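You operate a simulated robot arm through the tools that you are given. There is no shell and no other tool. Be economical: measure what you need, move in short steps, check, and stop when the job is done.

You run a simulated robot arm. Do the job below in one go: nothing can be reset, and whatever is moved stays where it is left.

TASK
Fit the 160 mm chuck plate on the hub and tighten the clamp bolt to 9 Nm.
Fine: set the driver's dial first; one run; dock the driver again; leave the plate rest bolt.

The check looks at the end state, three seconds after you hand in, the way a careful person would. Anything else that was tipped, shoved, dropped, spilled or broken makes it a failure.

THE ROBOT
A 6-joint arm with a two-finger parallel gripper, fixed in place. Base frame: the origin is at the foot of the arm, x ahead of it, y to its left, z up; the work surface is at about z = 800. Lengths are in mm, angles in rad, forces in N, time in s.
With the tool pointing down near the work surface it reaches from about 240 to 640 mm from the base axis. Its first joint turns from -1.152 to 1.152 rad. Payload 2.7 kg.
The TCP is the grasp point between the finger pads, 23 mm short of the fingertips. In the tool frame z runs along the fingers and y along their closing line. The gripper opens to 94 mm. The fingers are 38 mm wide and 10 mm thick; the gripper's body (54 by 96 mm) begins 39 mm behind the TCP.
Orientation is that of the tool frame in the base frame, as [roll, pitch, yaw] about the fixed x, y, z axes, in that order (R = Rz(yaw) Ry(pitch) Rx(roll)). With the fingers straight down and closing along the base's y, the tool's x points along the base's -x, its y along +y and its z along -z.

THE INTERFACE
- The arm moves only by the tool jog_arm. Its argument "targets" is a list of rows, each an object (a shift or turn left out is 0, a gripper value left out holds the last) with "linear": the shift along the base's x, y, z in units of 250 mm (1.0 is 250 mm), a list of three; "rotation": the turn, a rotation vector about the base's x, y, z in units of 180 degrees (1.0 is 180 degrees), a list of three. In form: [{"linear": [x, y, z], "rotation": [ax, ay, az]}, ...]. A call has 1 to 20 rows; each row is the pose to reach, as a shift and turn from the pose commanded when the call began. "claw" is the gripper command, from -1 (shut) to 1 (fully open), values between in proportion, set as the call begins (left out, the last holds). A call with a number of a shift or a turn outside -1 to 1 is refused whole. A row lasts 0.2 s, in which the tool goes at most 50 mm and 0.15 rad; a call with a longer step from one row to the next is refused whole, and so is a gripper value outside its range. A pose out of reach is approached as far as the arm can. The call stops where the force on the tool passes 40 N (or 10 N more than at its start, if that is more) or the arm is blocked; 0.2 s more then pass. Each finger travels about 45 mm/s and halts on what it meets, pressing with about 35 N; the grip force reading is that of the motor and also rises with nothing between the fingers. The clock runs only during rows and for 0.2 s after the last one: add rows that repeat a pose to give the fingers time. The reply holds the time, the measured pose of the TCP, the force on the tool along the base axes, the opening and the grip force, in the units named above and with some noise, with the torque about the TCP (base axes, N m) and any sound that the robot's microphone picked up.
- Cameras (640 x 400 px; columns grow to the right, rows downward): "scene" is fixed at [86.3, -435.4, 1415.1]; the picture's right is [0.70, -0.72, 0.00], its down [-0.32, -0.31, -0.89] and it looks along [0.64, 0.62, -0.45] (base axes); focal length 329 px, centre (320, 200). "wrist" rides on the gripper at [87, 16, -74] in the tool frame; the picture's right is [-0.18, 0.98, 0.00], its down [-0.58, -0.11, -0.81] and it looks along [-0.79, -0.15, 0.59] (tool axes); focal length 243 px, centre (320, 200). There is no depth. A picture from a camera that has moved, and an enlarged one, comes with that camera's place and axes in the base frame and with its lens.
- capture(camera): a new picture of that camera. It takes no simulated time.
- zoom(camera, box): a new picture of the part [left, top, right, bottom] of that camera's present view, enlarged. It takes no simulated time.
- finish_job(): hands the job in; it is judged then, once.

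Work in short steps. Places have to be worked out from the pictures, the camera data and where the tool is seen: move nearer, look again, correct. Check each grasp and each placing, and mend what went wrong. You have 120 turns and 68 pictures in all, those below and enlarged ones among them. Open the gripper and draw the arm clear of the work before you hand the job in, unless the task says otherwise; then end with one line.

The tools are called after "Request:" as name(argument=value, ...) on one line, values as JSON. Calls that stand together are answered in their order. jog_arm: Moves the arm, as the interface text tells. Its arguments: {"type":"object","properties":{"targets":{"type":"array","items":{"type":"object","properties":{"linear":{"type":"array","items":{"type":"number"}},"rotation":{"type":"array","items":{"type":"number"}}}}},"claw":{"type":"number"}},"required":["targets"]} The other tools are called the same way: capture (camera) takes a picture; zoom (camera, box) takes an enlarged picture of a part of a camera's view; finish_job () hands the job in.

At the start:

```text
clock: 0.0
ee_pos: [422.3, -31.4, 1227.7]
orientation: [3.14, 0.001, 3.14]
contact_force: [-0.3, -0.4, 0.3]
wrist_torque: [0.0, 0.02, -0.01]
grip_width: 94.2
finger_force: 0.0
```

scene: 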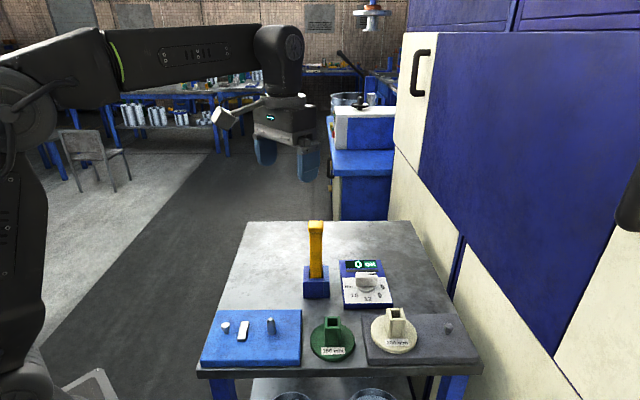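
wrist: 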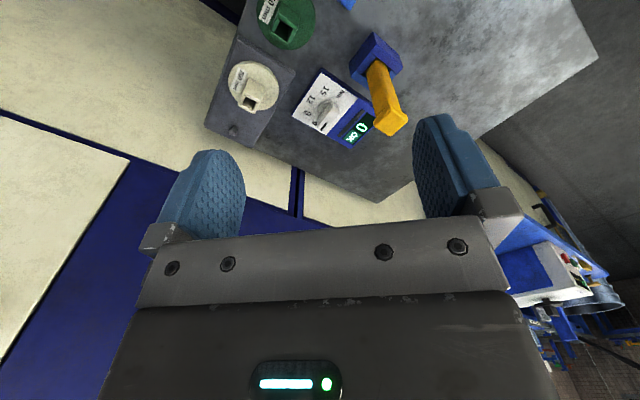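

The scene shows a driver in a dock, a dial box, two plates and a blue board with hub features. I zoom in for details.

Request:
zoom(camera="scene", box=[190, 290, 350, 390])

Request:
zoom(camera="scene", box=[290, 280, 490, 390])

Request:
zoom(camera="scene", box=[290, 210, 410, 310])

```text
4.00 times, centred on (270, 340) of scene
camera zoom: at [86.3, -435.4, 1415.1], right [0.7, -0.72, 0.0], down [-0.32, -0.31, -0.89], along [0.64, 0.62, -0.45], focal length 1316 px, centre (520, -360)
```

zoom: 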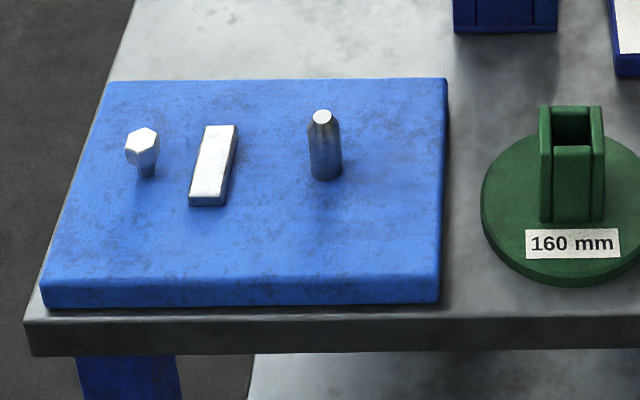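

```text
3.20 times, centred on (390, 335) of scene
camera zoom: at [86.3, -435.4, 1415.1], right [0.7, -0.72, 0.0], down [-0.32, -0.31, -0.89], along [0.64, 0.62, -0.45], focal length 1053 px, centre (96, -232)
```

zoom: 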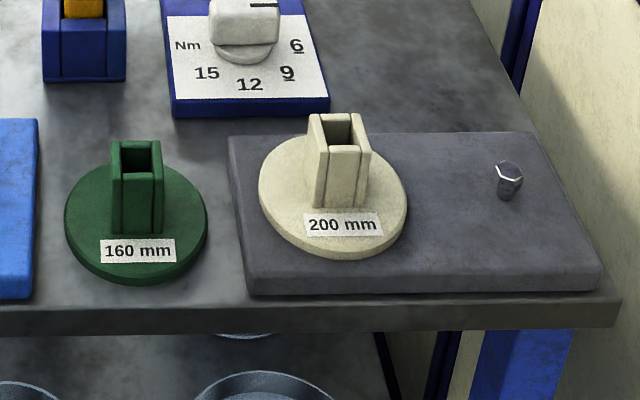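

```text
4.00 times, centred on (350, 260) of scene
camera zoom: at [86.3, -435.4, 1415.1], right [0.7, -0.72, 0.0], down [-0.32, -0.31, -0.89], along [0.64, 0.62, -0.45], focal length 1316 px, centre (200, -40)
```

zoom: 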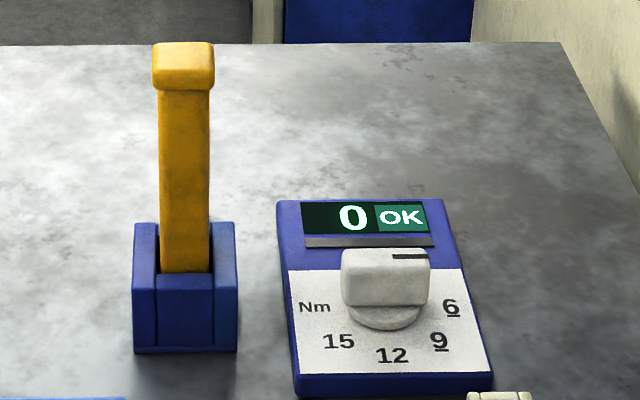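

Request:
zoom(camera="wrist", box=[200, 0, 440, 150])

```text
2.67 times, centred on (320, 75) of wrist
camera zoom: at [336.4, -14.6, 1300.9], right [0.18, 0.98, 0.0], down [0.58, -0.11, 0.81], along [0.79, -0.15, -0.59], focal length 647 px, centre (320, 533)
```

zoom: 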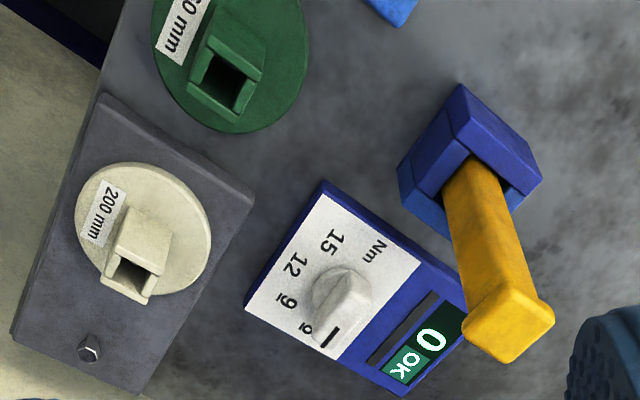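

The dial pointer seems to point just past 6, and the pieces sit about 45° to the base axes. I move nearer for a steeper look, staying above the driver (top about z 1035).

Request:
jog_arm(targets=[{"linear": [0.1, -0.1, -0.12]}, {"linear": [0.2, -0.2, -0.25]}, {"linear": [0.25, -0.25, -0.4]}, {"linear": [0.28, -0.3, -0.5]}, {"linear": [0.28, -0.3, -0.5]}])

Request:
capture(camera="wrist")

```text
clock: 1.2
ee_pos: [491.8, -106.1, 1101.9]
orientation: [-3.142, 0.002, 3.141]
contact_force: [0.0, 0.2, 0.0]
wrist_torque: [0.02, 0.01, 0.0]
grip_width: 93.9
finger_force: 0.0
```

```text
61 pictures are left
camera wrist: at [406.7, -88.3, 1175.9], right [0.18, 0.98, 0.0], down [0.58, -0.11, 0.81], along [0.79, -0.15, -0.59], focal length 243 px, centre (320, 200)
```

wrist: 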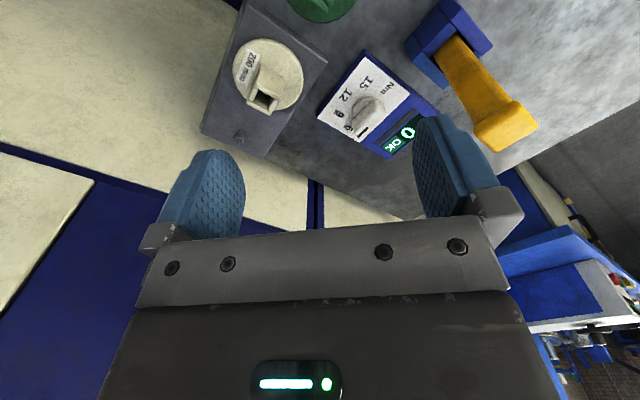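

Request:
zoom(camera="wrist", box=[280, 0, 520, 150])

```text
2.67 times, centred on (400, 75) of wrist
camera zoom: at [406.7, -88.3, 1175.9], right [0.18, 0.98, 0.0], down [0.58, -0.11, 0.81], along [0.79, -0.15, -0.59], focal length 647 px, centre (107, 533)
```

zoom: 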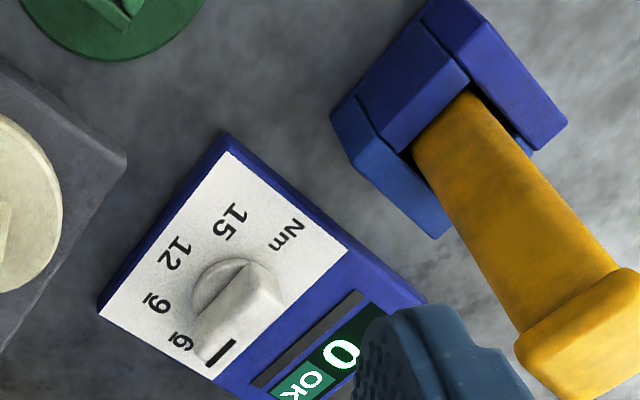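

The dial marks sit 45° apart: 6 at about -47°, where the pointer now is, and 9 at about -90°. The dial centre is near (647,-57). I turn the tool +135° so it closes across the knob, with the camera on the side away from the driver, and move above the dial.

Request:
jog_arm(targets=[{"linear": [0.03, 0, 0], "rotation": [0, 0, 0.0468]}, {"linear": [0.06, 0.01, 0], "rotation": [0, 0, 0.0937]}, {"linear": [0.09, 0.01, 0], "rotation": [0, 0, 0.1406]}, {"linear": [0.12, 0.02, 0], "rotation": [0, 0, 0.1875]}, {"linear": [0.15, 0.02, 0], "rotation": [0, 0, 0.2343]}, {"linear": [0.18, 0.03, 0], "rotation": [0, 0, 0.2812]}, {"linear": [0.21, 0.03, 0], "rotation": [0, 0, 0.3281]}, {"linear": [0.24, 0.04, 0], "rotation": [0, 0, 0.375]}, {"linear": [0.27, 0.04, 0], "rotation": [0, 0, 0.4218]}, {"linear": [0.3, 0.05, 0], "rotation": [0, 0, 0.4687]}, {"linear": [0.33, 0.05, 0], "rotation": [0, 0, 0.5156]}, {"linear": [0.36, 0.05, 0], "rotation": [0, 0, 0.5625]}, {"linear": [0.39, 0.05, 0], "rotation": [0, 0, 0.6093]}, {"linear": [0.42, 0.05, 0], "rotation": [0, 0, 0.6562]}, {"linear": [0.43, 0.05, 0], "rotation": [0, 0, 0.7031]}, {"linear": [0.43, 0.05, 0], "rotation": [0, 0, 0.75]}, {"linear": [0.43, 0.05, 0], "rotation": [0, 0, 0.75]}])

Request:
capture(camera="wrist")

```text
clock: 4.8
ee_pos: [597.6, -92.9, 1099.4]
orientation: [-3.141, 0.002, -0.784]
contact_force: [0.7, -0.5, 0.4]
wrist_torque: [0.0, 0.01, -0.02]
grip_width: 93.9
finger_force: 0.0
out of reach, approached as far as the arm can: row 15, 16, 17
```

```text
59 pictures are left
camera wrist: at [646.6, -165.0, 1173.4], right [-0.82, -0.57, 0.0], down [-0.33, 0.49, 0.81], along [-0.46, 0.66, -0.59], focal length 243 px, centre (320, 200)
```

wrist: 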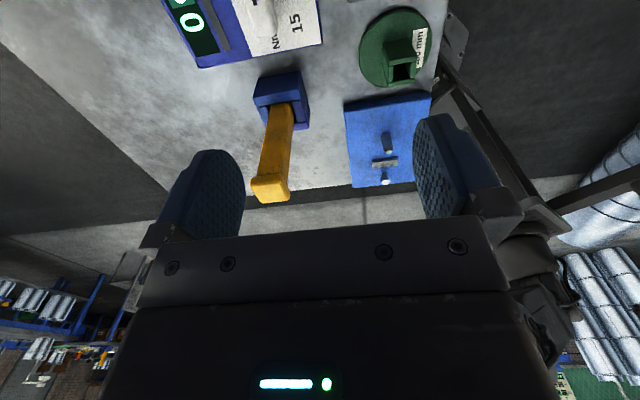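

Request:
jog_arm(targets=[{"linear": [0, 0, -0.15]}, {"linear": [0, 0, -0.3]}, {"linear": [0, -0.04, -0.4]}, {"linear": [0, -0.08, -0.48]}, {"linear": [0, -0.08, -0.48]}])

Request:
capture(camera="wrist")

```text
clock: 6.0
ee_pos: [595.8, -113.2, 980.5]
orientation: [3.141, -0.003, -0.787]
contact_force: [0.3, 0.2, 0.5]
wrist_torque: [-0.02, 0.01, 0.01]
grip_width: 94.0
finger_force: 0.1
```

```text
58 pictures are left
camera wrist: at [645.6, -184.9, 1054.3], right [-0.82, -0.57, 0.0], down [-0.33, 0.49, 0.81], along [-0.46, 0.67, -0.59], focal length 243 px, centre (320, 200)
```

wrist: 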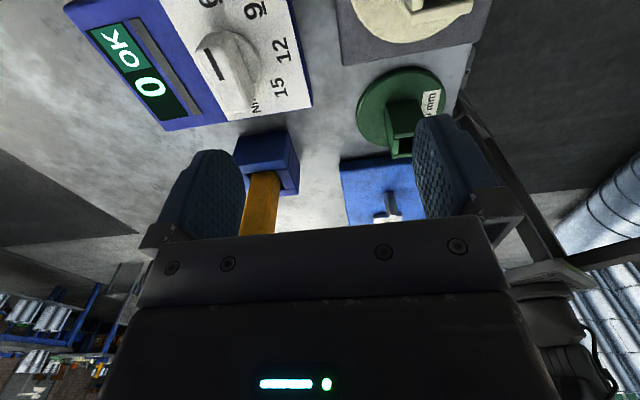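

Request:
zoom(camera="wrist", box=[120, 0, 340, 137])

```text
2.91 times, centred on (230, 68) of wrist
camera zoom: at [645.6, -184.9, 1054.3], right [-0.82, -0.57, 0.0], down [-0.33, 0.49, 0.81], along [-0.46, 0.67, -0.59], focal length 706 px, centre (582, 582)
```

zoom: 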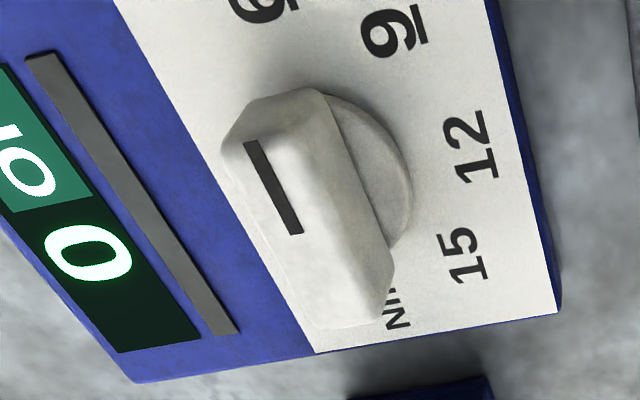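

Triangulated from both cameras, the knob centre is about (649,-55) with its bar top near z 860, and the bar lies at -45°. I approach above it to test the reach.

Request:
jog_arm(targets=[{"linear": [0.1, 0.11, -0.05]}, {"linear": [0.208, 0.232, -0.15]}, {"linear": [0.208, 0.232, -0.28]}, {"linear": [0.208, 0.232, -0.28]}])

Request:
capture(camera="wrist")

Request:
zoom(camera="scene", box=[260, 180, 460, 305])

```text
clock: 7.0
ee_pos: [641.0, -52.6, 908.3]
orientation: [3.141, 0.0, -0.785]
contact_force: [0.3, 0.2, -0.2]
wrist_torque: [0.0, -0.01, -0.01]
grip_width: 93.7
finger_force: 0.1
out of reach, approached as far as the arm can: row 2, 3, 4
```

```text
56 pictures are left
camera wrist: at [691.0, -124.9, 982.4], right [-0.83, -0.56, 0.0], down [-0.33, 0.49, 0.81], along [-0.46, 0.67, -0.59], focal length 243 px, centre (320, 200)
```

wrist: 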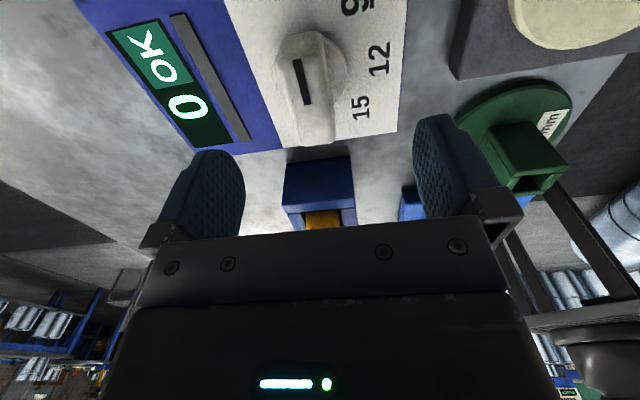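

```text
3.20 times, centred on (360, 242) of scene
camera zoom: at [86.3, -435.4, 1415.1], right [0.7, -0.72, 0.0], down [-0.32, -0.31, -0.89], along [0.64, 0.62, -0.45], focal length 1053 px, centre (192, 64)
```

zoom: 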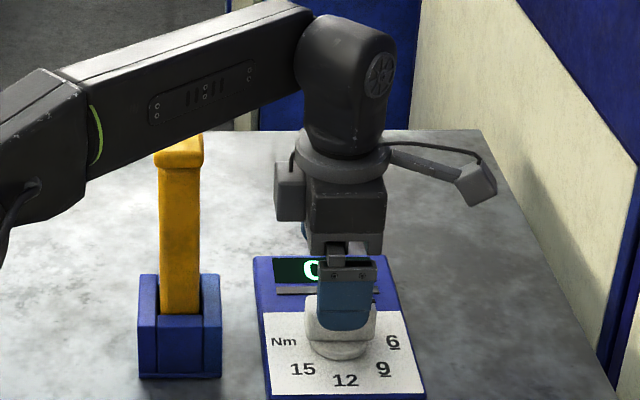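

The arm stops at x 641, about 10 mm short. I tilt the tool 0.07 rad outward to gain reach while staying above the knob.

Request:
jog_arm(targets=[{"linear": [0, 0, 0], "rotation": [0, -0.0223, 0]}, {"linear": [0, 0, 0], "rotation": [0, -0.0223, 0]}])

```text
clock: 7.6
ee_pos: [640.4, -54.4, 910.1]
orientation: [-3.09, -0.049, -0.788]
contact_force: [0.8, -0.2, 0.6]
wrist_torque: [-0.04, -0.01, 0.02]
grip_width: 94.1
finger_force: 0.0
```

Request:
jog_arm(targets=[{"linear": [0.038, -0.006, -0.05]}, {"linear": [0.038, -0.006, -0.1]}, {"linear": [0.038, -0.006, -0.16]}, {"linear": [0.038, -0.006, -0.16]}])

Request:
capture(camera="wrist")

Request:
zoom(camera="scene", box=[290, 205, 450, 305])

```text
clock: 8.6
ee_pos: [650.3, -56.0, 868.8]
orientation: [-3.093, -0.047, -0.788]
contact_force: [0.6, 0.2, 1.0]
wrist_torque: [0.0, 0.01, 0.0]
grip_width: 93.9
finger_force: 0.0
```

```text
54 pictures are left
camera wrist: at [694.3, -127.4, 947.0], right [-0.82, -0.57, -0.06], down [-0.39, 0.49, 0.78], along [-0.41, 0.67, -0.62], focal length 243 px, centre (320, 200)
```

wrist: 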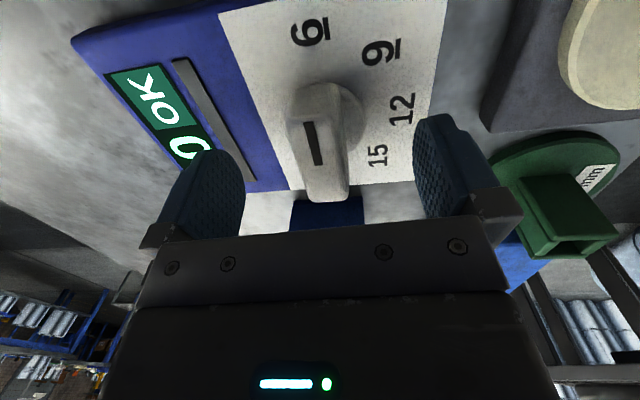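

```text
4.00 times, centred on (370, 255) of scene
camera zoom: at [86.3, -435.4, 1415.1], right [0.7, -0.72, 0.0], down [-0.32, -0.31, -0.89], along [0.64, 0.62, -0.45], focal length 1316 px, centre (120, -20)
```

zoom: 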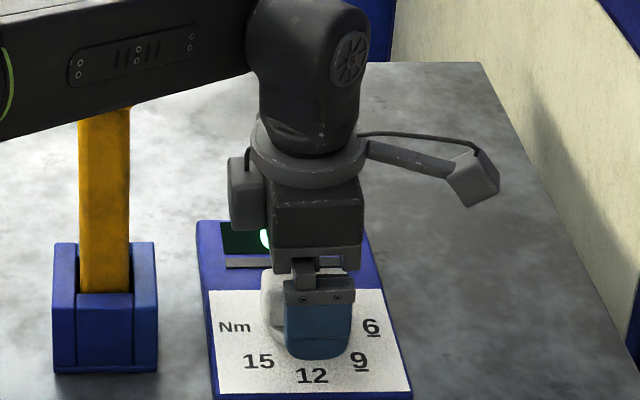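

The fingers straddle the bar and line up with it in the scene view. I close on it.

Request:
jog_arm(targets=[{"linear": [0, 0, 0]}, {"linear": [0, 0, 0]}, {"linear": [0, 0, 0]}, {"linear": [0, 0, 0]}, {"linear": [0, 0, 0]}, {"linear": [0, 0, 0]}], claw=-1)

```text
clock: 10.0
ee_pos: [649.4, -55.5, 869.6]
orientation: [-3.094, -0.047, -0.787]
contact_force: [-6.4, -3.7, 3.3]
wrist_torque: [-0.13, 1.15, -0.02]
grip_width: 24.6
finger_force: 45.2
```

The bar is gripped (24.6 mm wide) with little side load. I turn it clockwise 45° about the tool axis.

Request:
jog_arm(targets=[{"rotation": [0.0022, 0, -0.0312]}, {"rotation": [0.0044, 0, -0.0624]}, {"rotation": [0.0066, 0, -0.0935]}, {"rotation": [0.0087, 0, -0.1247]}, {"rotation": [0.0109, 0, -0.1559]}, {"rotation": [0.0131, 0, -0.187]}, {"rotation": [0.0153, 0, -0.2182]}, {"rotation": [0.0175, 0, -0.2494]}, {"rotation": [0.0175, 0, -0.2494]}])

Request:
capture(camera="wrist")

Request:
zoom(camera="scene", box=[290, 205, 450, 305])

```text
clock: 12.0
ee_pos: [650.5, -56.2, 869.2]
orientation: [-3.076, 0.003, -1.57]
contact_force: [-14.9, -3.1, 2.8]
wrist_torque: [-1.35, 0.98, 0.0]
grip_width: 25.1
finger_force: 45.0
```

```text
52 pictures are left
camera wrist: at [628.7, -141.9, 942.5], right [-0.98, 0.19, -0.06], down [0.06, 0.58, 0.81], along [0.19, 0.79, -0.58], focal length 243 px, centre (320, 200)
```

wrist: 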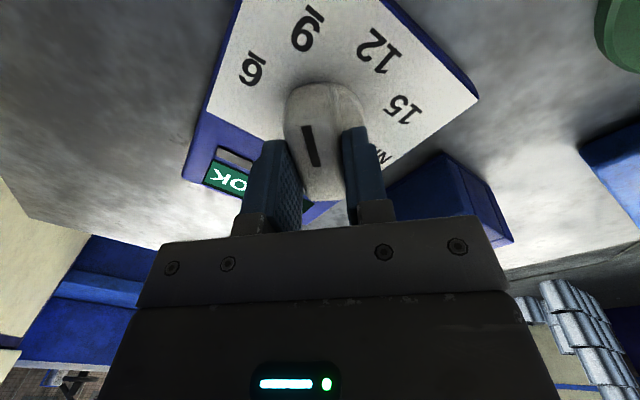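

```text
4.00 times, centred on (370, 255) of scene
camera zoom: at [85.8, -435.4, 1415.1], right [0.7, -0.72, 0.0], down [-0.32, -0.31, -0.89], along [0.64, 0.62, -0.45], focal length 1316 px, centre (120, -20)
```

zoom: 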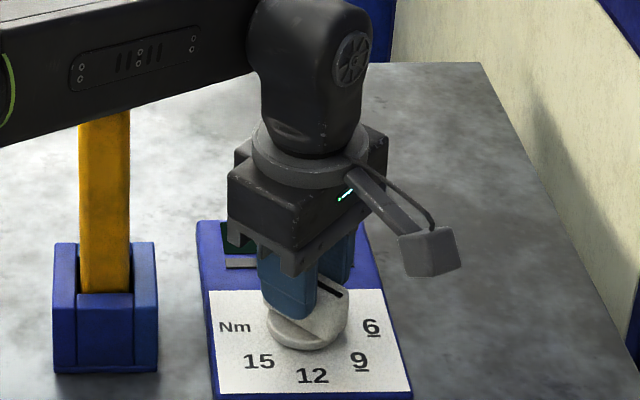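

The mark computes to about -91° and label 9 to about -91.5°. I open the fingers, lift straight up, and check.

Request:
jog_arm(targets=[{"linear": [0, 0, 0]}, {"linear": [0, 0, 0]}, {"linear": [0, 0, 0]}, {"linear": [0, 0, 0.08]}, {"linear": [0, 0, 0.2]}, {"linear": [-0.05, -0.1, 0.32]}, {"linear": [-0.1, -0.2, 0.4]}, {"linear": [-0.1, -0.2, 0.4]}], claw=0.6)

Request:
zoom(camera="wrist", box=[180, 0, 500, 200])

Request:
zoom(camera="scene", box=[290, 205, 450, 305])

```text
clock: 13.8
ee_pos: [625.8, -103.8, 972.1]
orientation: [-3.071, 0.001, -1.571]
contact_force: [-0.1, -1.1, -1.0]
wrist_torque: [-0.03, 0.01, 0.0]
grip_width: 75.2
finger_force: 0.2
```

```text
2.00 times, centred on (340, 100) of wrist
camera zoom: at [605.2, -190.7, 1044.3], right [-0.98, 0.18, -0.07], down [0.05, 0.58, 0.81], along [0.19, 0.79, -0.58], focal length 485 px, centre (280, 400)
```

zoom: 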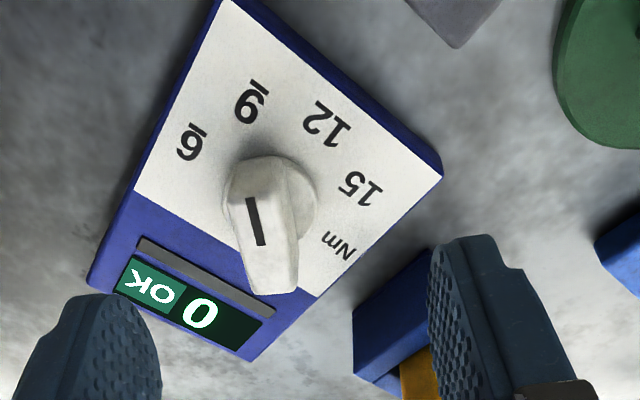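

```text
4.00 times, centred on (370, 255) of scene
camera zoom: at [86.3, -435.4, 1415.1], right [0.7, -0.72, 0.0], down [-0.32, -0.31, -0.89], along [0.64, 0.62, -0.45], focal length 1316 px, centre (120, -20)
```

zoom: 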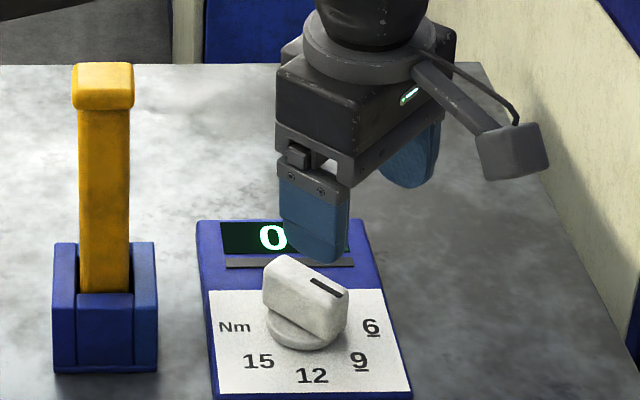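

The dial reads 9 (pointer -89.7°, label -90.6°). I level the tool, rise, and move to look at the hub board and the green plate.

Request:
jog_arm(targets=[{"linear": [-0.08, -0.04, 0.12]}, {"linear": [-0.2, -0.08, 0.24], "rotation": [0, 0.0223, 0]}, {"linear": [-0.35, -0.14, 0.35], "rotation": [0, 0.0223, 0]}, {"linear": [-0.5, -0.2, 0.4], "rotation": [0, 0.0223, 0]}, {"linear": [-0.65, -0.26, 0.4], "rotation": [0, 0.0223, 0]}, {"linear": [-0.78, -0.3, 0.4], "rotation": [0, 0.0223, 0]}, {"linear": [-0.78, -0.3, 0.4], "rotation": [0, 0.0223, 0]}])

Request:
capture(camera="wrist")

```text
clock: 15.4
ee_pos: [429.2, -181.1, 1069.9]
orientation: [-3.141, -0.001, -1.572]
contact_force: [-0.3, -0.1, 0.3]
wrist_torque: [0.0, 0.02, 0.03]
grip_width: 75.2
finger_force: 0.1
```

```text
48 pictures are left
camera wrist: at [413.3, -267.5, 1144.8], right [-0.98, 0.18, 0.0], down [0.11, 0.58, 0.81], along [0.15, 0.79, -0.59], focal length 243 px, centre (320, 200)
```

wrist: 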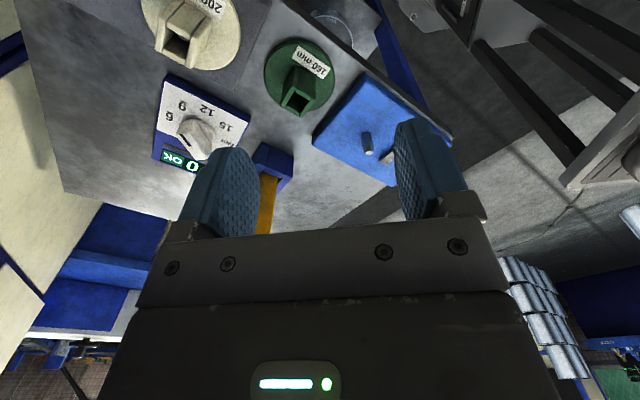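

Request:
jog_arm(targets=[{"linear": [-0.15, 0.0, -0.05]}, {"linear": [-0.3, 0.0, -0.1]}, {"linear": [-0.4, 0, -0.15]}, {"linear": [-0.4, 0, -0.15]}])

Request:
capture(camera="wrist")

Request:
zoom(camera="wrist", box=[150, 0, 470, 200])

```text
clock: 16.4
ee_pos: [330.2, -181.4, 1032.5]
orientation: [3.14, -0.001, -1.571]
contact_force: [0.1, 0.3, -0.7]
wrist_torque: [-0.01, -0.02, 0.01]
grip_width: 74.9
finger_force: 0.1
```

```text
47 pictures are left
camera wrist: at [314.2, -267.7, 1107.0], right [-0.98, 0.18, 0.0], down [0.11, 0.58, 0.81], along [0.15, 0.79, -0.59], focal length 243 px, centre (320, 200)
```

wrist: 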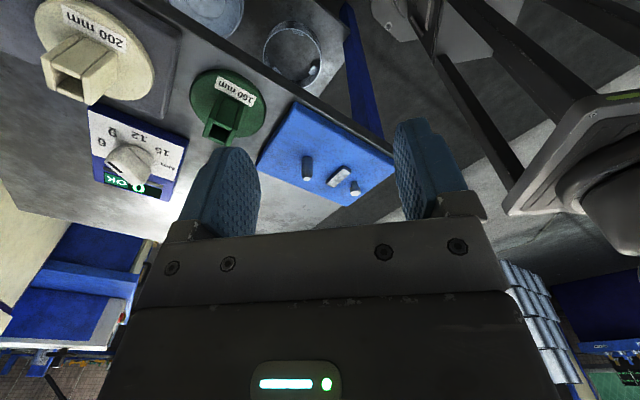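

```text
2.00 times, centred on (310, 100) of wrist
camera zoom: at [314.2, -267.7, 1107.0], right [-0.98, 0.18, 0.0], down [0.11, 0.58, 0.81], along [0.15, 0.79, -0.59], focal length 485 px, centre (340, 400)
```

zoom: 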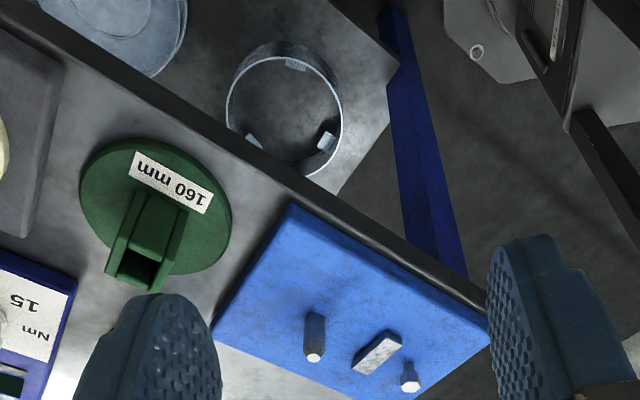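

The 160 mm plate is a disc (radius about 49) with a hollow square tower, and the pin is likely the hub post. The clamp bar sits about 60 mm from the pin. I move closer above the board for a precise look.

Request:
jog_arm(targets=[{"linear": [0.1, 0.15, -0.1]}, {"linear": [0.2, 0.3, -0.2]}, {"linear": [0.28, 0.45, -0.3]}, {"linear": [0.28, 0.55, -0.38]}, {"linear": [0.28, 0.55, -0.38]}])

Request:
capture(camera="wrist")

Request:
zoom(camera="wrist", box=[220, 0, 460, 150])

```text
refused: row 1 steps farther than a row can; nothing moved
```

```text
45 pictures are left
camera wrist: at [314.2, -267.7, 1107.0], right [-0.98, 0.18, 0.0], down [0.11, 0.58, 0.81], along [0.15, 0.79, -0.59], focal length 243 px, centre (320, 200)
```

wrist: 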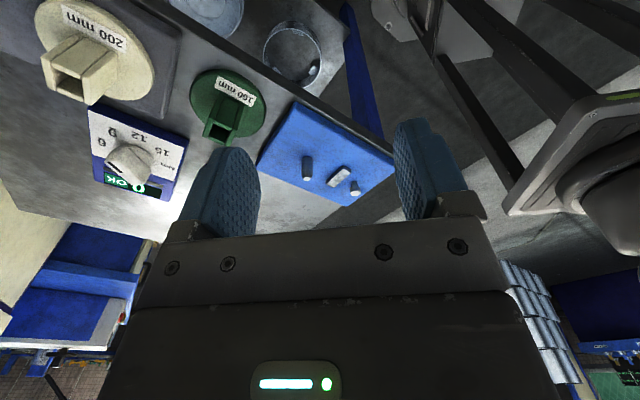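

```text
2.67 times, centred on (340, 75) of wrist
camera zoom: at [314.2, -267.7, 1107.0], right [-0.98, 0.18, 0.0], down [0.11, 0.58, 0.81], along [0.15, 0.79, -0.59], focal length 647 px, centre (267, 533)
```

zoom: 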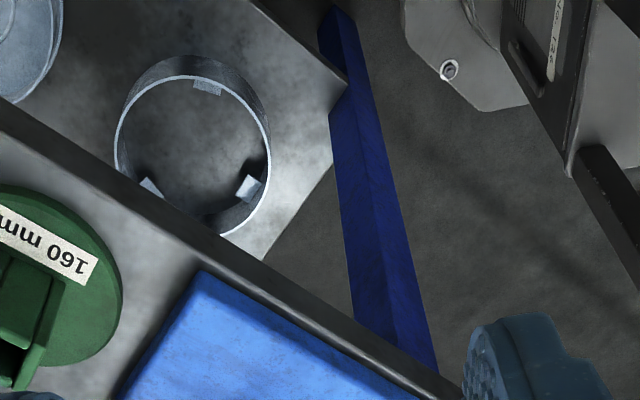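

The step was too long and was refused. I repeat with smaller steps and wait before taking pictures.

Request:
jog_arm(targets=[{"linear": [0.07, 0.12, -0.08]}, {"linear": [0.14, 0.24, -0.16]}, {"linear": [0.2, 0.36, -0.24]}, {"linear": [0.25, 0.47, -0.32]}, {"linear": [0.28, 0.55, -0.38]}, {"linear": [0.28, 0.55, -0.38]}])

Request:
capture(camera="wrist")

```text
clock: 17.8
ee_pos: [400.1, -43.9, 936.9]
orientation: [-3.14, 0.0, -1.572]
contact_force: [0.5, -0.7, 0.5]
wrist_torque: [0.01, 0.01, 0.01]
grip_width: 75.0
finger_force: 0.0
```

```text
43 pictures are left
camera wrist: at [384.3, -129.5, 1011.9], right [-0.98, 0.18, 0.0], down [0.11, 0.58, 0.81], along [0.15, 0.79, -0.59], focal length 243 px, centre (320, 200)
```

wrist: 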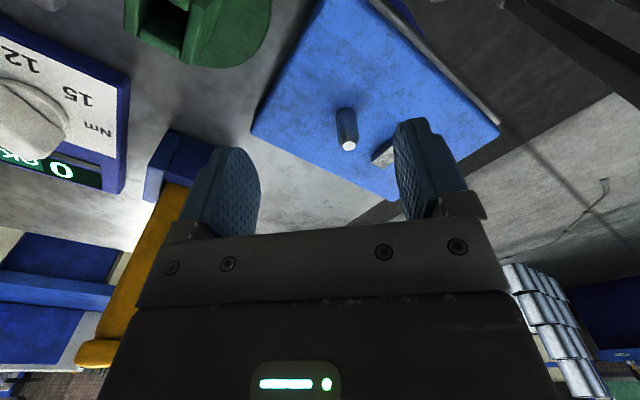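

Request:
jog_arm(targets=[{"linear": [-0.14, -0.04, 0]}, {"linear": [-0.26, -0.08, 0]}, {"linear": [-0.26, -0.08, 0]}])

Request:
zoom(camera="wrist", box=[180, 40, 420, 190])

```text
clock: 18.6
ee_pos: [334.0, -61.9, 938.7]
orientation: [3.141, 0.0, -1.571]
contact_force: [0.4, -0.8, -0.6]
wrist_torque: [0.01, 0.03, -0.03]
grip_width: 75.0
finger_force: 0.1
```

```text
2.67 times, centred on (300, 115) of wrist
camera zoom: at [317.6, -147.8, 1012.1], right [-0.98, 0.18, 0.0], down [0.11, 0.58, 0.81], along [0.15, 0.79, -0.59], focal length 647 px, centre (373, 427)
```

zoom: 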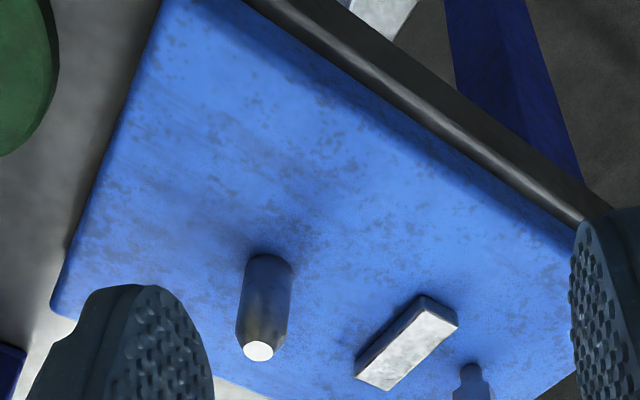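

The pin is at (385,2.5) with its top at z 863, and the key block's near face is about 55 mm away, so the 49 mm radius disc will clear it. Now I go above the green plate at about (471,-105) with the closing line at 45°.

Request:
jog_arm(targets=[{"linear": [0.1, -0.03, 0.03], "rotation": [0, 0, 0.042]}, {"linear": [0.2, -0.06, 0.03], "rotation": [0, 0, 0.084]}, {"linear": [0.3, -0.09, 0.03], "rotation": [0, 0, 0.126]}, {"linear": [0.4, -0.12, 0.03], "rotation": [0, 0, 0.168]}, {"linear": [0.5, -0.15, 0.03], "rotation": [0, 0, 0.21]}, {"linear": [0.548, -0.172, 0.03], "rotation": [0, 0, 0.25]}, {"linear": [0.548, -0.172, 0.03], "rotation": [0, 0, 0.25]}], claw=1)

Request:
capture(camera="wrist")

Request:
zoom(camera="scene", box=[260, 270, 420, 370])

```text
clock: 20.2
ee_pos: [472.9, -107.2, 945.7]
orientation: [3.141, 0.001, -0.783]
contact_force: [-0.1, -0.2, -0.1]
wrist_torque: [-0.05, -0.01, 0.03]
grip_width: 93.9
finger_force: 0.2
```

```text
41 pictures are left
camera wrist: at [522.7, -178.5, 1019.1], right [-0.82, -0.57, 0.0], down [-0.33, 0.49, 0.81], along [-0.46, 0.66, -0.59], focal length 243 px, centre (320, 200)
```

wrist: 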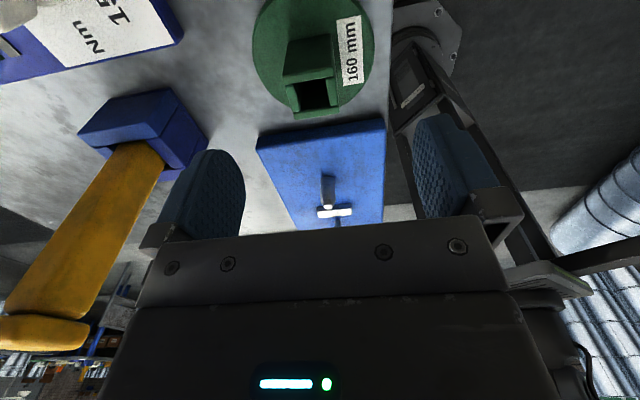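

```text
4.00 times, centred on (340, 320) of scene
camera zoom: at [86.3, -435.4, 1415.1], right [0.7, -0.72, 0.0], down [-0.32, -0.31, -0.89], along [0.64, 0.62, -0.45], focal length 1316 px, centre (240, -280)
```

zoom: 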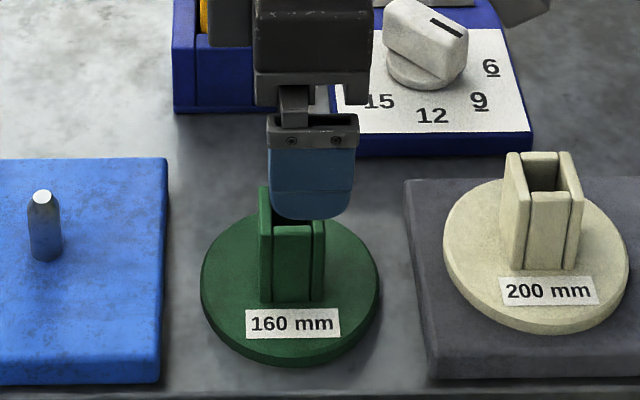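

The tower top is near (473,-100.5,865). The scene view shows the finger about 5 mm too far toward -45°. I correct that and descend to z 848, with the tips about 10 mm above the disc.

Request:
jog_arm(targets=[{"linear": [-0.004, 0.026, -0.03]}, {"linear": [-0.004, 0.026, -0.15]}, {"linear": [-0.004, 0.026, -0.27]}, {"linear": [-0.004, 0.026, -0.35]}, {"linear": [-0.004, 0.026, -0.391]}, {"linear": [-0.004, 0.026, -0.391]}])

Request:
zoom(camera="scene", box=[260, 270, 420, 370])

Request:
capture(camera="wrist")

```text
clock: 21.6
ee_pos: [472.3, -101.0, 846.4]
orientation: [3.14, -0.001, -0.785]
contact_force: [-0.7, -0.2, -0.3]
wrist_torque: [-0.01, -0.02, 0.0]
grip_width: 93.9
finger_force: 0.0
```

```text
4.00 times, centred on (340, 320) of scene
camera zoom: at [86.3, -435.4, 1415.1], right [0.7, -0.72, 0.0], down [-0.32, -0.31, -0.89], along [0.64, 0.62, -0.45], focal length 1316 px, centre (240, -280)
```

zoom: 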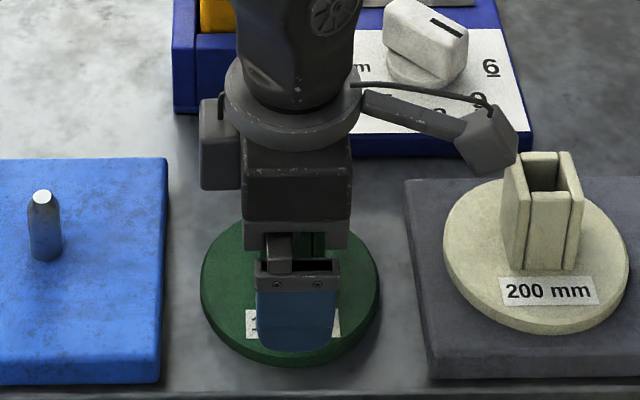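

```text
38 pictures are left
camera wrist: at [521.9, -171.9, 920.9], right [-0.82, -0.57, 0.0], down [-0.33, 0.49, 0.81], along [-0.46, 0.67, -0.59], focal length 243 px, centre (320, 200)
```

wrist: 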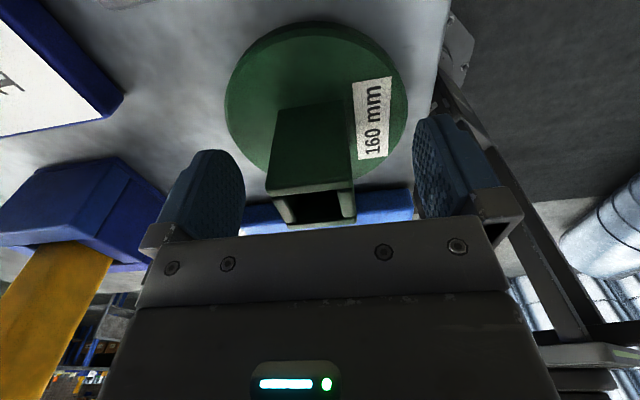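

Aligned within about 1 mm. Closing on the tower.

Request:
jog_arm(targets=[{}, {}, {}, {}, {}, {}], claw=-1)

```text
clock: 23.0
ee_pos: [471.1, -100.4, 847.7]
orientation: [-3.141, -0.001, -0.785]
contact_force: [0.4, 1.2, 1.4]
wrist_torque: [0.0, -0.21, 0.11]
grip_width: 35.1
finger_force: 35.2
```

Gripped at 35.1 mm. I lift 95 mm and check.

Request:
jog_arm(targets=[{"linear": [0, 0, 0.02]}, {"linear": [0, 0, 0.1]}, {"linear": [0, 0, 0.2]}, {"linear": [0, 0, 0.3]}, {"linear": [0, 0, 0.38]}, {"linear": [0, 0, 0.38]}])

Request:
capture(camera="wrist")

Request:
zoom(camera="scene", box=[240, 240, 400, 340])

```text
clock: 24.4
ee_pos: [471.3, -99.2, 939.9]
orientation: [-3.141, 0.0, -0.785]
contact_force: [0.5, -0.3, 0.0]
wrist_torque: [-0.02, 0.01, 0.0]
grip_width: 0.2
finger_force: 35.1
```

```text
37 pictures are left
camera wrist: at [521.8, -171.7, 1015.4], right [-0.82, -0.57, 0.0], down [-0.33, 0.49, 0.81], along [-0.46, 0.67, -0.59], focal length 243 px, centre (320, 200)
```

wrist: 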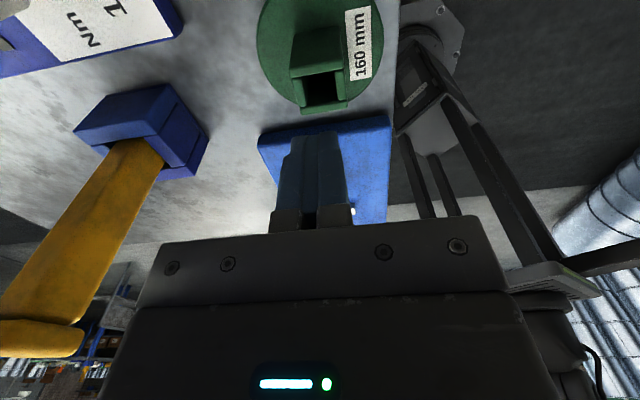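

```text
4.00 times, centred on (320, 290) of scene
camera zoom: at [86.3, -435.4, 1415.1], right [0.7, -0.72, 0.0], down [-0.32, -0.31, -0.89], along [0.64, 0.62, -0.45], focal length 1316 px, centre (320, -160)
```

zoom: 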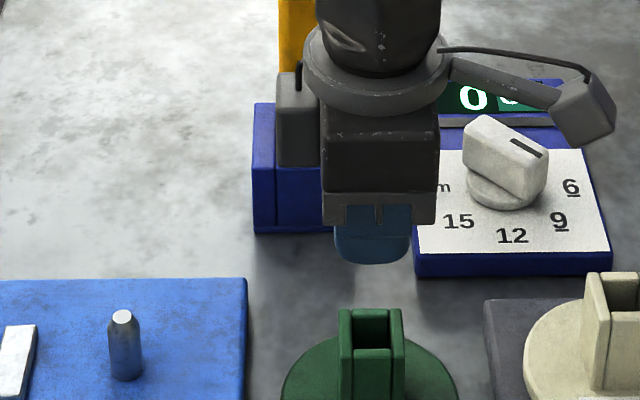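

The fingers slid off the tower and the plate stayed where it was. I look at the tower closely before gripping again.

Request:
zoom(camera="wrist", box=[240, 0, 400, 100])

Request:
zoom(camera="scene", box=[304, 306, 368, 346])

```text
4.00 times, centred on (320, 50) of wrist
camera zoom: at [521.8, -171.7, 1015.4], right [-0.82, -0.57, 0.0], down [-0.33, 0.49, 0.81], along [-0.46, 0.67, -0.59], focal length 970 px, centre (320, 800)
```

zoom: 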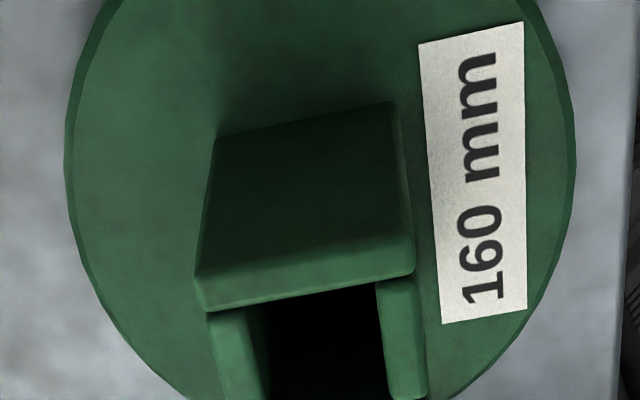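

```text
10.00 times, centred on (336, 326) of scene
camera zoom: at [86.3, -435.4, 1415.1], right [0.7, -0.72, 0.0], down [-0.32, -0.31, -0.89], along [0.64, 0.62, -0.45], focal length 3290 px, centre (160, -1060)
```

zoom: 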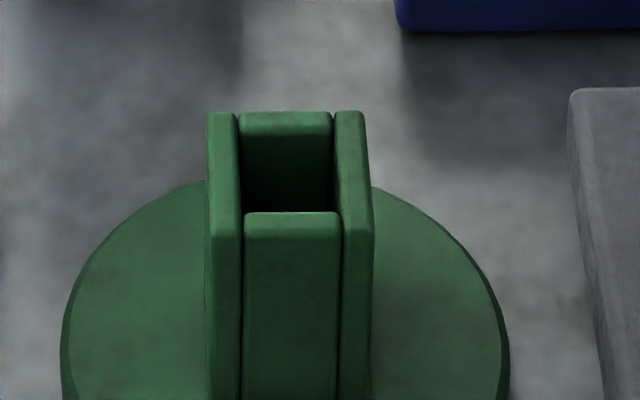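

The tower's faces are plain and flat, so the slip may come from the quick lift. I regrip slightly deeper with the same orientation and lift very slowly while watching the force.

Request:
jog_arm(targets=[{}, {}, {}, {}, {}, {"linear": [0, 0, -0.1]}, {"linear": [0, 0, -0.2]}, {"linear": [0, 0, -0.3]}, {"linear": [0, 0, -0.36]}, {"linear": [0, 0, -0.388]}, {"linear": [0, 0, -0.388]}], claw=1)

Request:
jog_arm(targets=[{}, {}, {}, {}, {}, {}, {}, {}], claw=-1)

Request:
jog_arm(targets=[{"linear": [0, 0, 0.004]}, {"linear": [0, 0, 0.008]}, {"linear": [0, 0, 0.012]}, {"linear": [0, 0, 0.016]}, {"linear": [0, 0, 0.02]}])

```text
clock: 26.8
ee_pos: [471.7, -99.0, 846.2]
orientation: [3.141, 0.0, -0.786]
contact_force: [-0.4, -0.8, 0.2]
wrist_torque: [0.01, -0.01, -0.01]
grip_width: 94.1
finger_force: 0.1
```

```text
clock: 28.6
ee_pos: [472.2, -99.2, 846.5]
orientation: [3.141, 0.0, -0.788]
contact_force: [-1.8, -1.7, 1.6]
wrist_torque: [0.11, 0.22, 0.07]
grip_width: 35.0
finger_force: 35.0
```

```text
clock: 29.8
ee_pos: [472.8, -100.0, 849.8]
orientation: [3.141, 0.0, -0.786]
contact_force: [-0.9, 0.9, -3.5]
wrist_torque: [0.01, 0.01, -0.04]
grip_width: 35.1
finger_force: 35.1
```

Request:
jog_arm(targets=[{"linear": [0, 0, 0.008]}, {"linear": [0, 0, 0.016]}, {"linear": [0, 0, 0.024]}, {"linear": [0, 0, 0.032]}, {"linear": [0, 0, 0.04]}])

Request:
zoom(camera="scene", box=[260, 270, 420, 370])

```text
clock: 31.0
ee_pos: [471.1, -99.1, 859.8]
orientation: [3.141, 0.001, -0.785]
contact_force: [0.3, 0.1, -4.6]
wrist_torque: [-0.01, -0.02, 0.0]
grip_width: 34.7
finger_force: 34.5
```

```text
4.00 times, centred on (340, 320) of scene
camera zoom: at [86.4, -435.4, 1415.0], right [0.7, -0.72, 0.0], down [-0.32, -0.31, -0.89], along [0.64, 0.62, -0.45], focal length 1316 px, centre (240, -280)
```

zoom: 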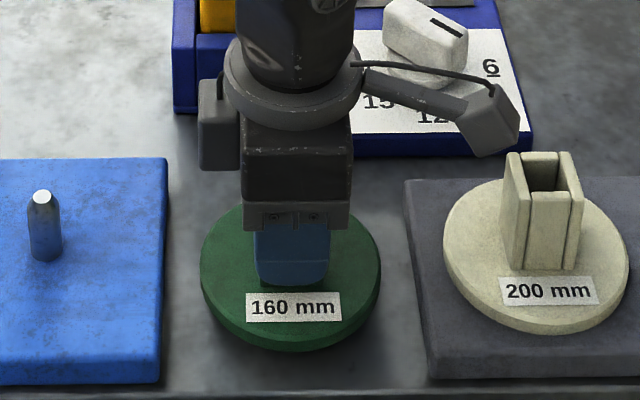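

The plate is lifted about 12 mm and holding (load about 4.6 N). I continue slowly.

Request:
jog_arm(targets=[{"linear": [0, 0, 0.008]}, {"linear": [0, 0, 0.018]}, {"linear": [0, 0, 0.028]}, {"linear": [0, 0, 0.038]}, {"linear": [0, 0, 0.048]}, {"linear": [0, 0, 0.058]}, {"linear": [0, 0, 0.068]}, {"linear": [0, 0, 0.078]}, {"linear": [0, 0, 0.088]}, {"linear": [0, 0, 0.098]}, {"linear": [0, 0, 0.108]}, {"linear": [0, 0, 0.118]}, {"linear": [0, 0, 0.128]}, {"linear": [0, 0, 0.138]}, {"linear": [0, 0, 0.148]}, {"linear": [0, 0, 0.158]}, {"linear": [0, 0, 0.168]}, {"linear": [0, 0, 0.176]}, {"linear": [0, 0, 0.18]}])

Request:
zoom(camera="scene", box=[260, 250, 420, 350])

```text
clock: 35.0
ee_pos: [471.2, -100.5, 904.8]
orientation: [-3.142, 0.003, -0.785]
contact_force: [0.0, 0.1, -4.4]
wrist_torque: [-0.01, 0.02, -0.01]
grip_width: 35.3
finger_force: 34.5
```

```text
4.00 times, centred on (340, 300) of scene
camera zoom: at [86.4, -435.4, 1415.0], right [0.7, -0.72, 0.0], down [-0.32, -0.31, -0.89], along [0.64, 0.62, -0.45], focal length 1316 px, centre (240, -200)
```

zoom: 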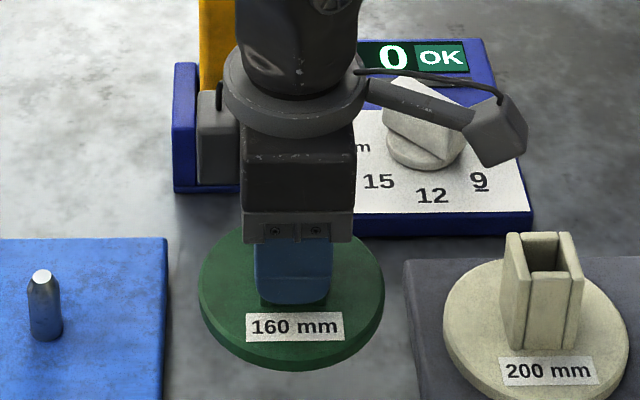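

The plate is lifted, though it may have crept about 3 mm in the grip. I carry it smoothly over the hub, rising another 30 mm.

Request:
jog_arm(targets=[{"linear": [-0.003, 0.004, 0.002]}, {"linear": [-0.014, 0.016, 0.009]}, {"linear": [-0.031, 0.037, 0.02]}, {"linear": [-0.052, 0.062, 0.033]}, {"linear": [-0.076, 0.091, 0.048]}, {"linear": [-0.1, 0.119, 0.063]}, {"linear": [-0.124, 0.148, 0.078]}, {"linear": [-0.148, 0.177, 0.093]}, {"linear": [-0.172, 0.206, 0.106]}, {"linear": [-0.196, 0.235, 0.115]}, {"linear": [-0.22, 0.264, 0.12]}, {"linear": [-0.244, 0.293, 0.12]}, {"linear": [-0.268, 0.321, 0.12]}, {"linear": [-0.292, 0.35, 0.12]}, {"linear": [-0.313, 0.375, 0.12]}, {"linear": [-0.33, 0.396, 0.12]}, {"linear": [-0.341, 0.408, 0.12]}, {"linear": [-0.344, 0.412, 0.12]}])

Request:
zoom(camera="scene", box=[190, 250, 350, 350])

Request:
capture(camera="wrist")

```text
clock: 38.8
ee_pos: [385.6, 2.9, 934.7]
orientation: [3.141, 0.002, -0.785]
contact_force: [0.2, 0.1, -2.9]
wrist_torque: [-0.01, 0.0, 0.02]
grip_width: 34.9
finger_force: 35.3
```

```text
4.00 times, centred on (270, 300) of scene
camera zoom: at [86.3, -435.4, 1415.1], right [0.7, -0.72, 0.0], down [-0.32, -0.31, -0.89], along [0.64, 0.62, -0.45], focal length 1316 px, centre (520, -200)
```

zoom: 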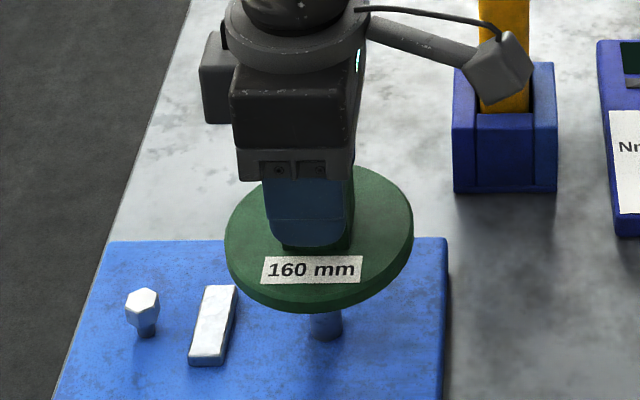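

```text
30 pictures are left
camera wrist: at [435.7, -68.2, 1008.7], right [-0.82, -0.57, 0.0], down [-0.33, 0.49, 0.81], along [-0.46, 0.67, -0.59], focal length 243 px, centre (320, 200)
```

wrist: 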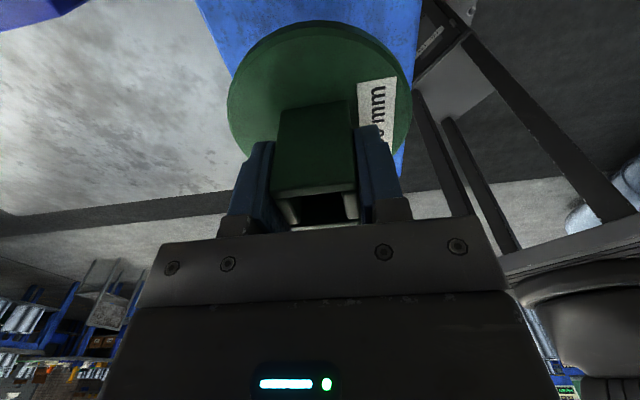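

The disc centre matches the pin laterally to within a millimetre, and depth estimates suggest a shift of about -0.6 mm in x and y. I lower slowly until the plate starts over the pin tip.

Request:
jog_arm(targets=[{"linear": [-0.0024, -0.0024, -0.004]}, {"linear": [-0.0024, -0.0024, -0.014]}, {"linear": [-0.0024, -0.0024, -0.026]}, {"linear": [-0.0024, -0.0024, -0.038]}, {"linear": [-0.0024, -0.0024, -0.05]}, {"linear": [-0.0024, -0.0024, -0.062]}, {"linear": [-0.0024, -0.0024, -0.074]}, {"linear": [-0.0024, -0.0024, -0.086]}, {"linear": [-0.0024, -0.0024, -0.098]}, {"linear": [-0.0024, -0.0024, -0.11]}, {"linear": [-0.0024, -0.0024, -0.12]}])

Request:
zoom(camera="scene", box=[190, 260, 350, 360])

```text
clock: 41.2
ee_pos: [384.4, 3.6, 904.2]
orientation: [3.141, -0.002, -0.784]
contact_force: [0.0, 0.1, -4.2]
wrist_torque: [0.02, 0.02, 0.0]
grip_width: 35.0
finger_force: 35.1
```

```text
4.00 times, centred on (270, 310) of scene
camera zoom: at [86.3, -435.4, 1415.1], right [0.7, -0.72, 0.0], down [-0.32, -0.31, -0.89], along [0.64, 0.62, -0.45], focal length 1316 px, centre (520, -240)
```

zoom: 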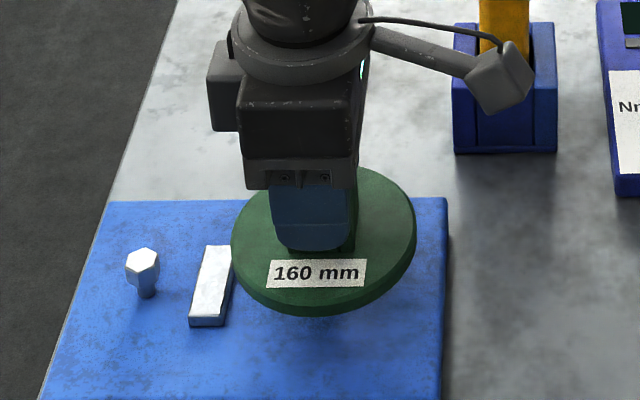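

Load is still just the weight, with the pin tip entering freely. I continue down.

Request:
jog_arm(targets=[{"linear": [0, 0, -0.01]}, {"linear": [0, 0, -0.02]}, {"linear": [0, 0, -0.03]}, {"linear": [0, 0, -0.04]}, {"linear": [0, 0, -0.05]}, {"linear": [0, 0, -0.06]}, {"linear": [0, 0, -0.07]}, {"linear": [0, 0, -0.08]}, {"linear": [0, 0, -0.09]}, {"linear": [0, 0, -0.1]}, {"linear": [0, 0, -0.11]}])

Request:
zoom(camera="scene", box=[190, 270, 350, 370])

```text
clock: 43.6
ee_pos: [384.4, 2.5, 878.0]
orientation: [-3.14, 0.0, -0.785]
contact_force: [0.5, 0.5, -3.7]
wrist_torque: [0.02, 0.01, -0.01]
grip_width: 35.1
finger_force: 34.9
```

```text
4.00 times, centred on (270, 320) of scene
camera zoom: at [86.3, -435.4, 1415.1], right [0.7, -0.72, 0.0], down [-0.32, -0.31, -0.89], along [0.64, 0.62, -0.45], focal length 1316 px, centre (520, -280)
```

zoom: 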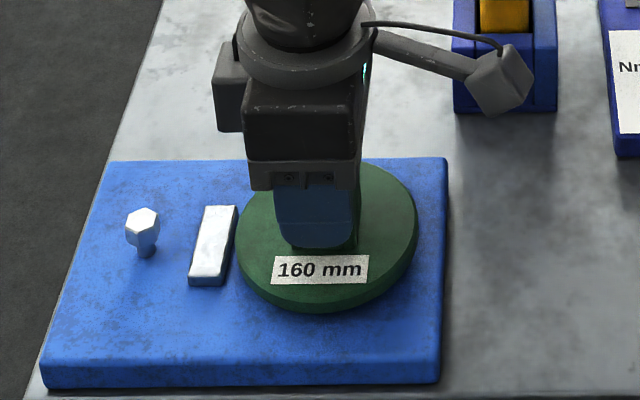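

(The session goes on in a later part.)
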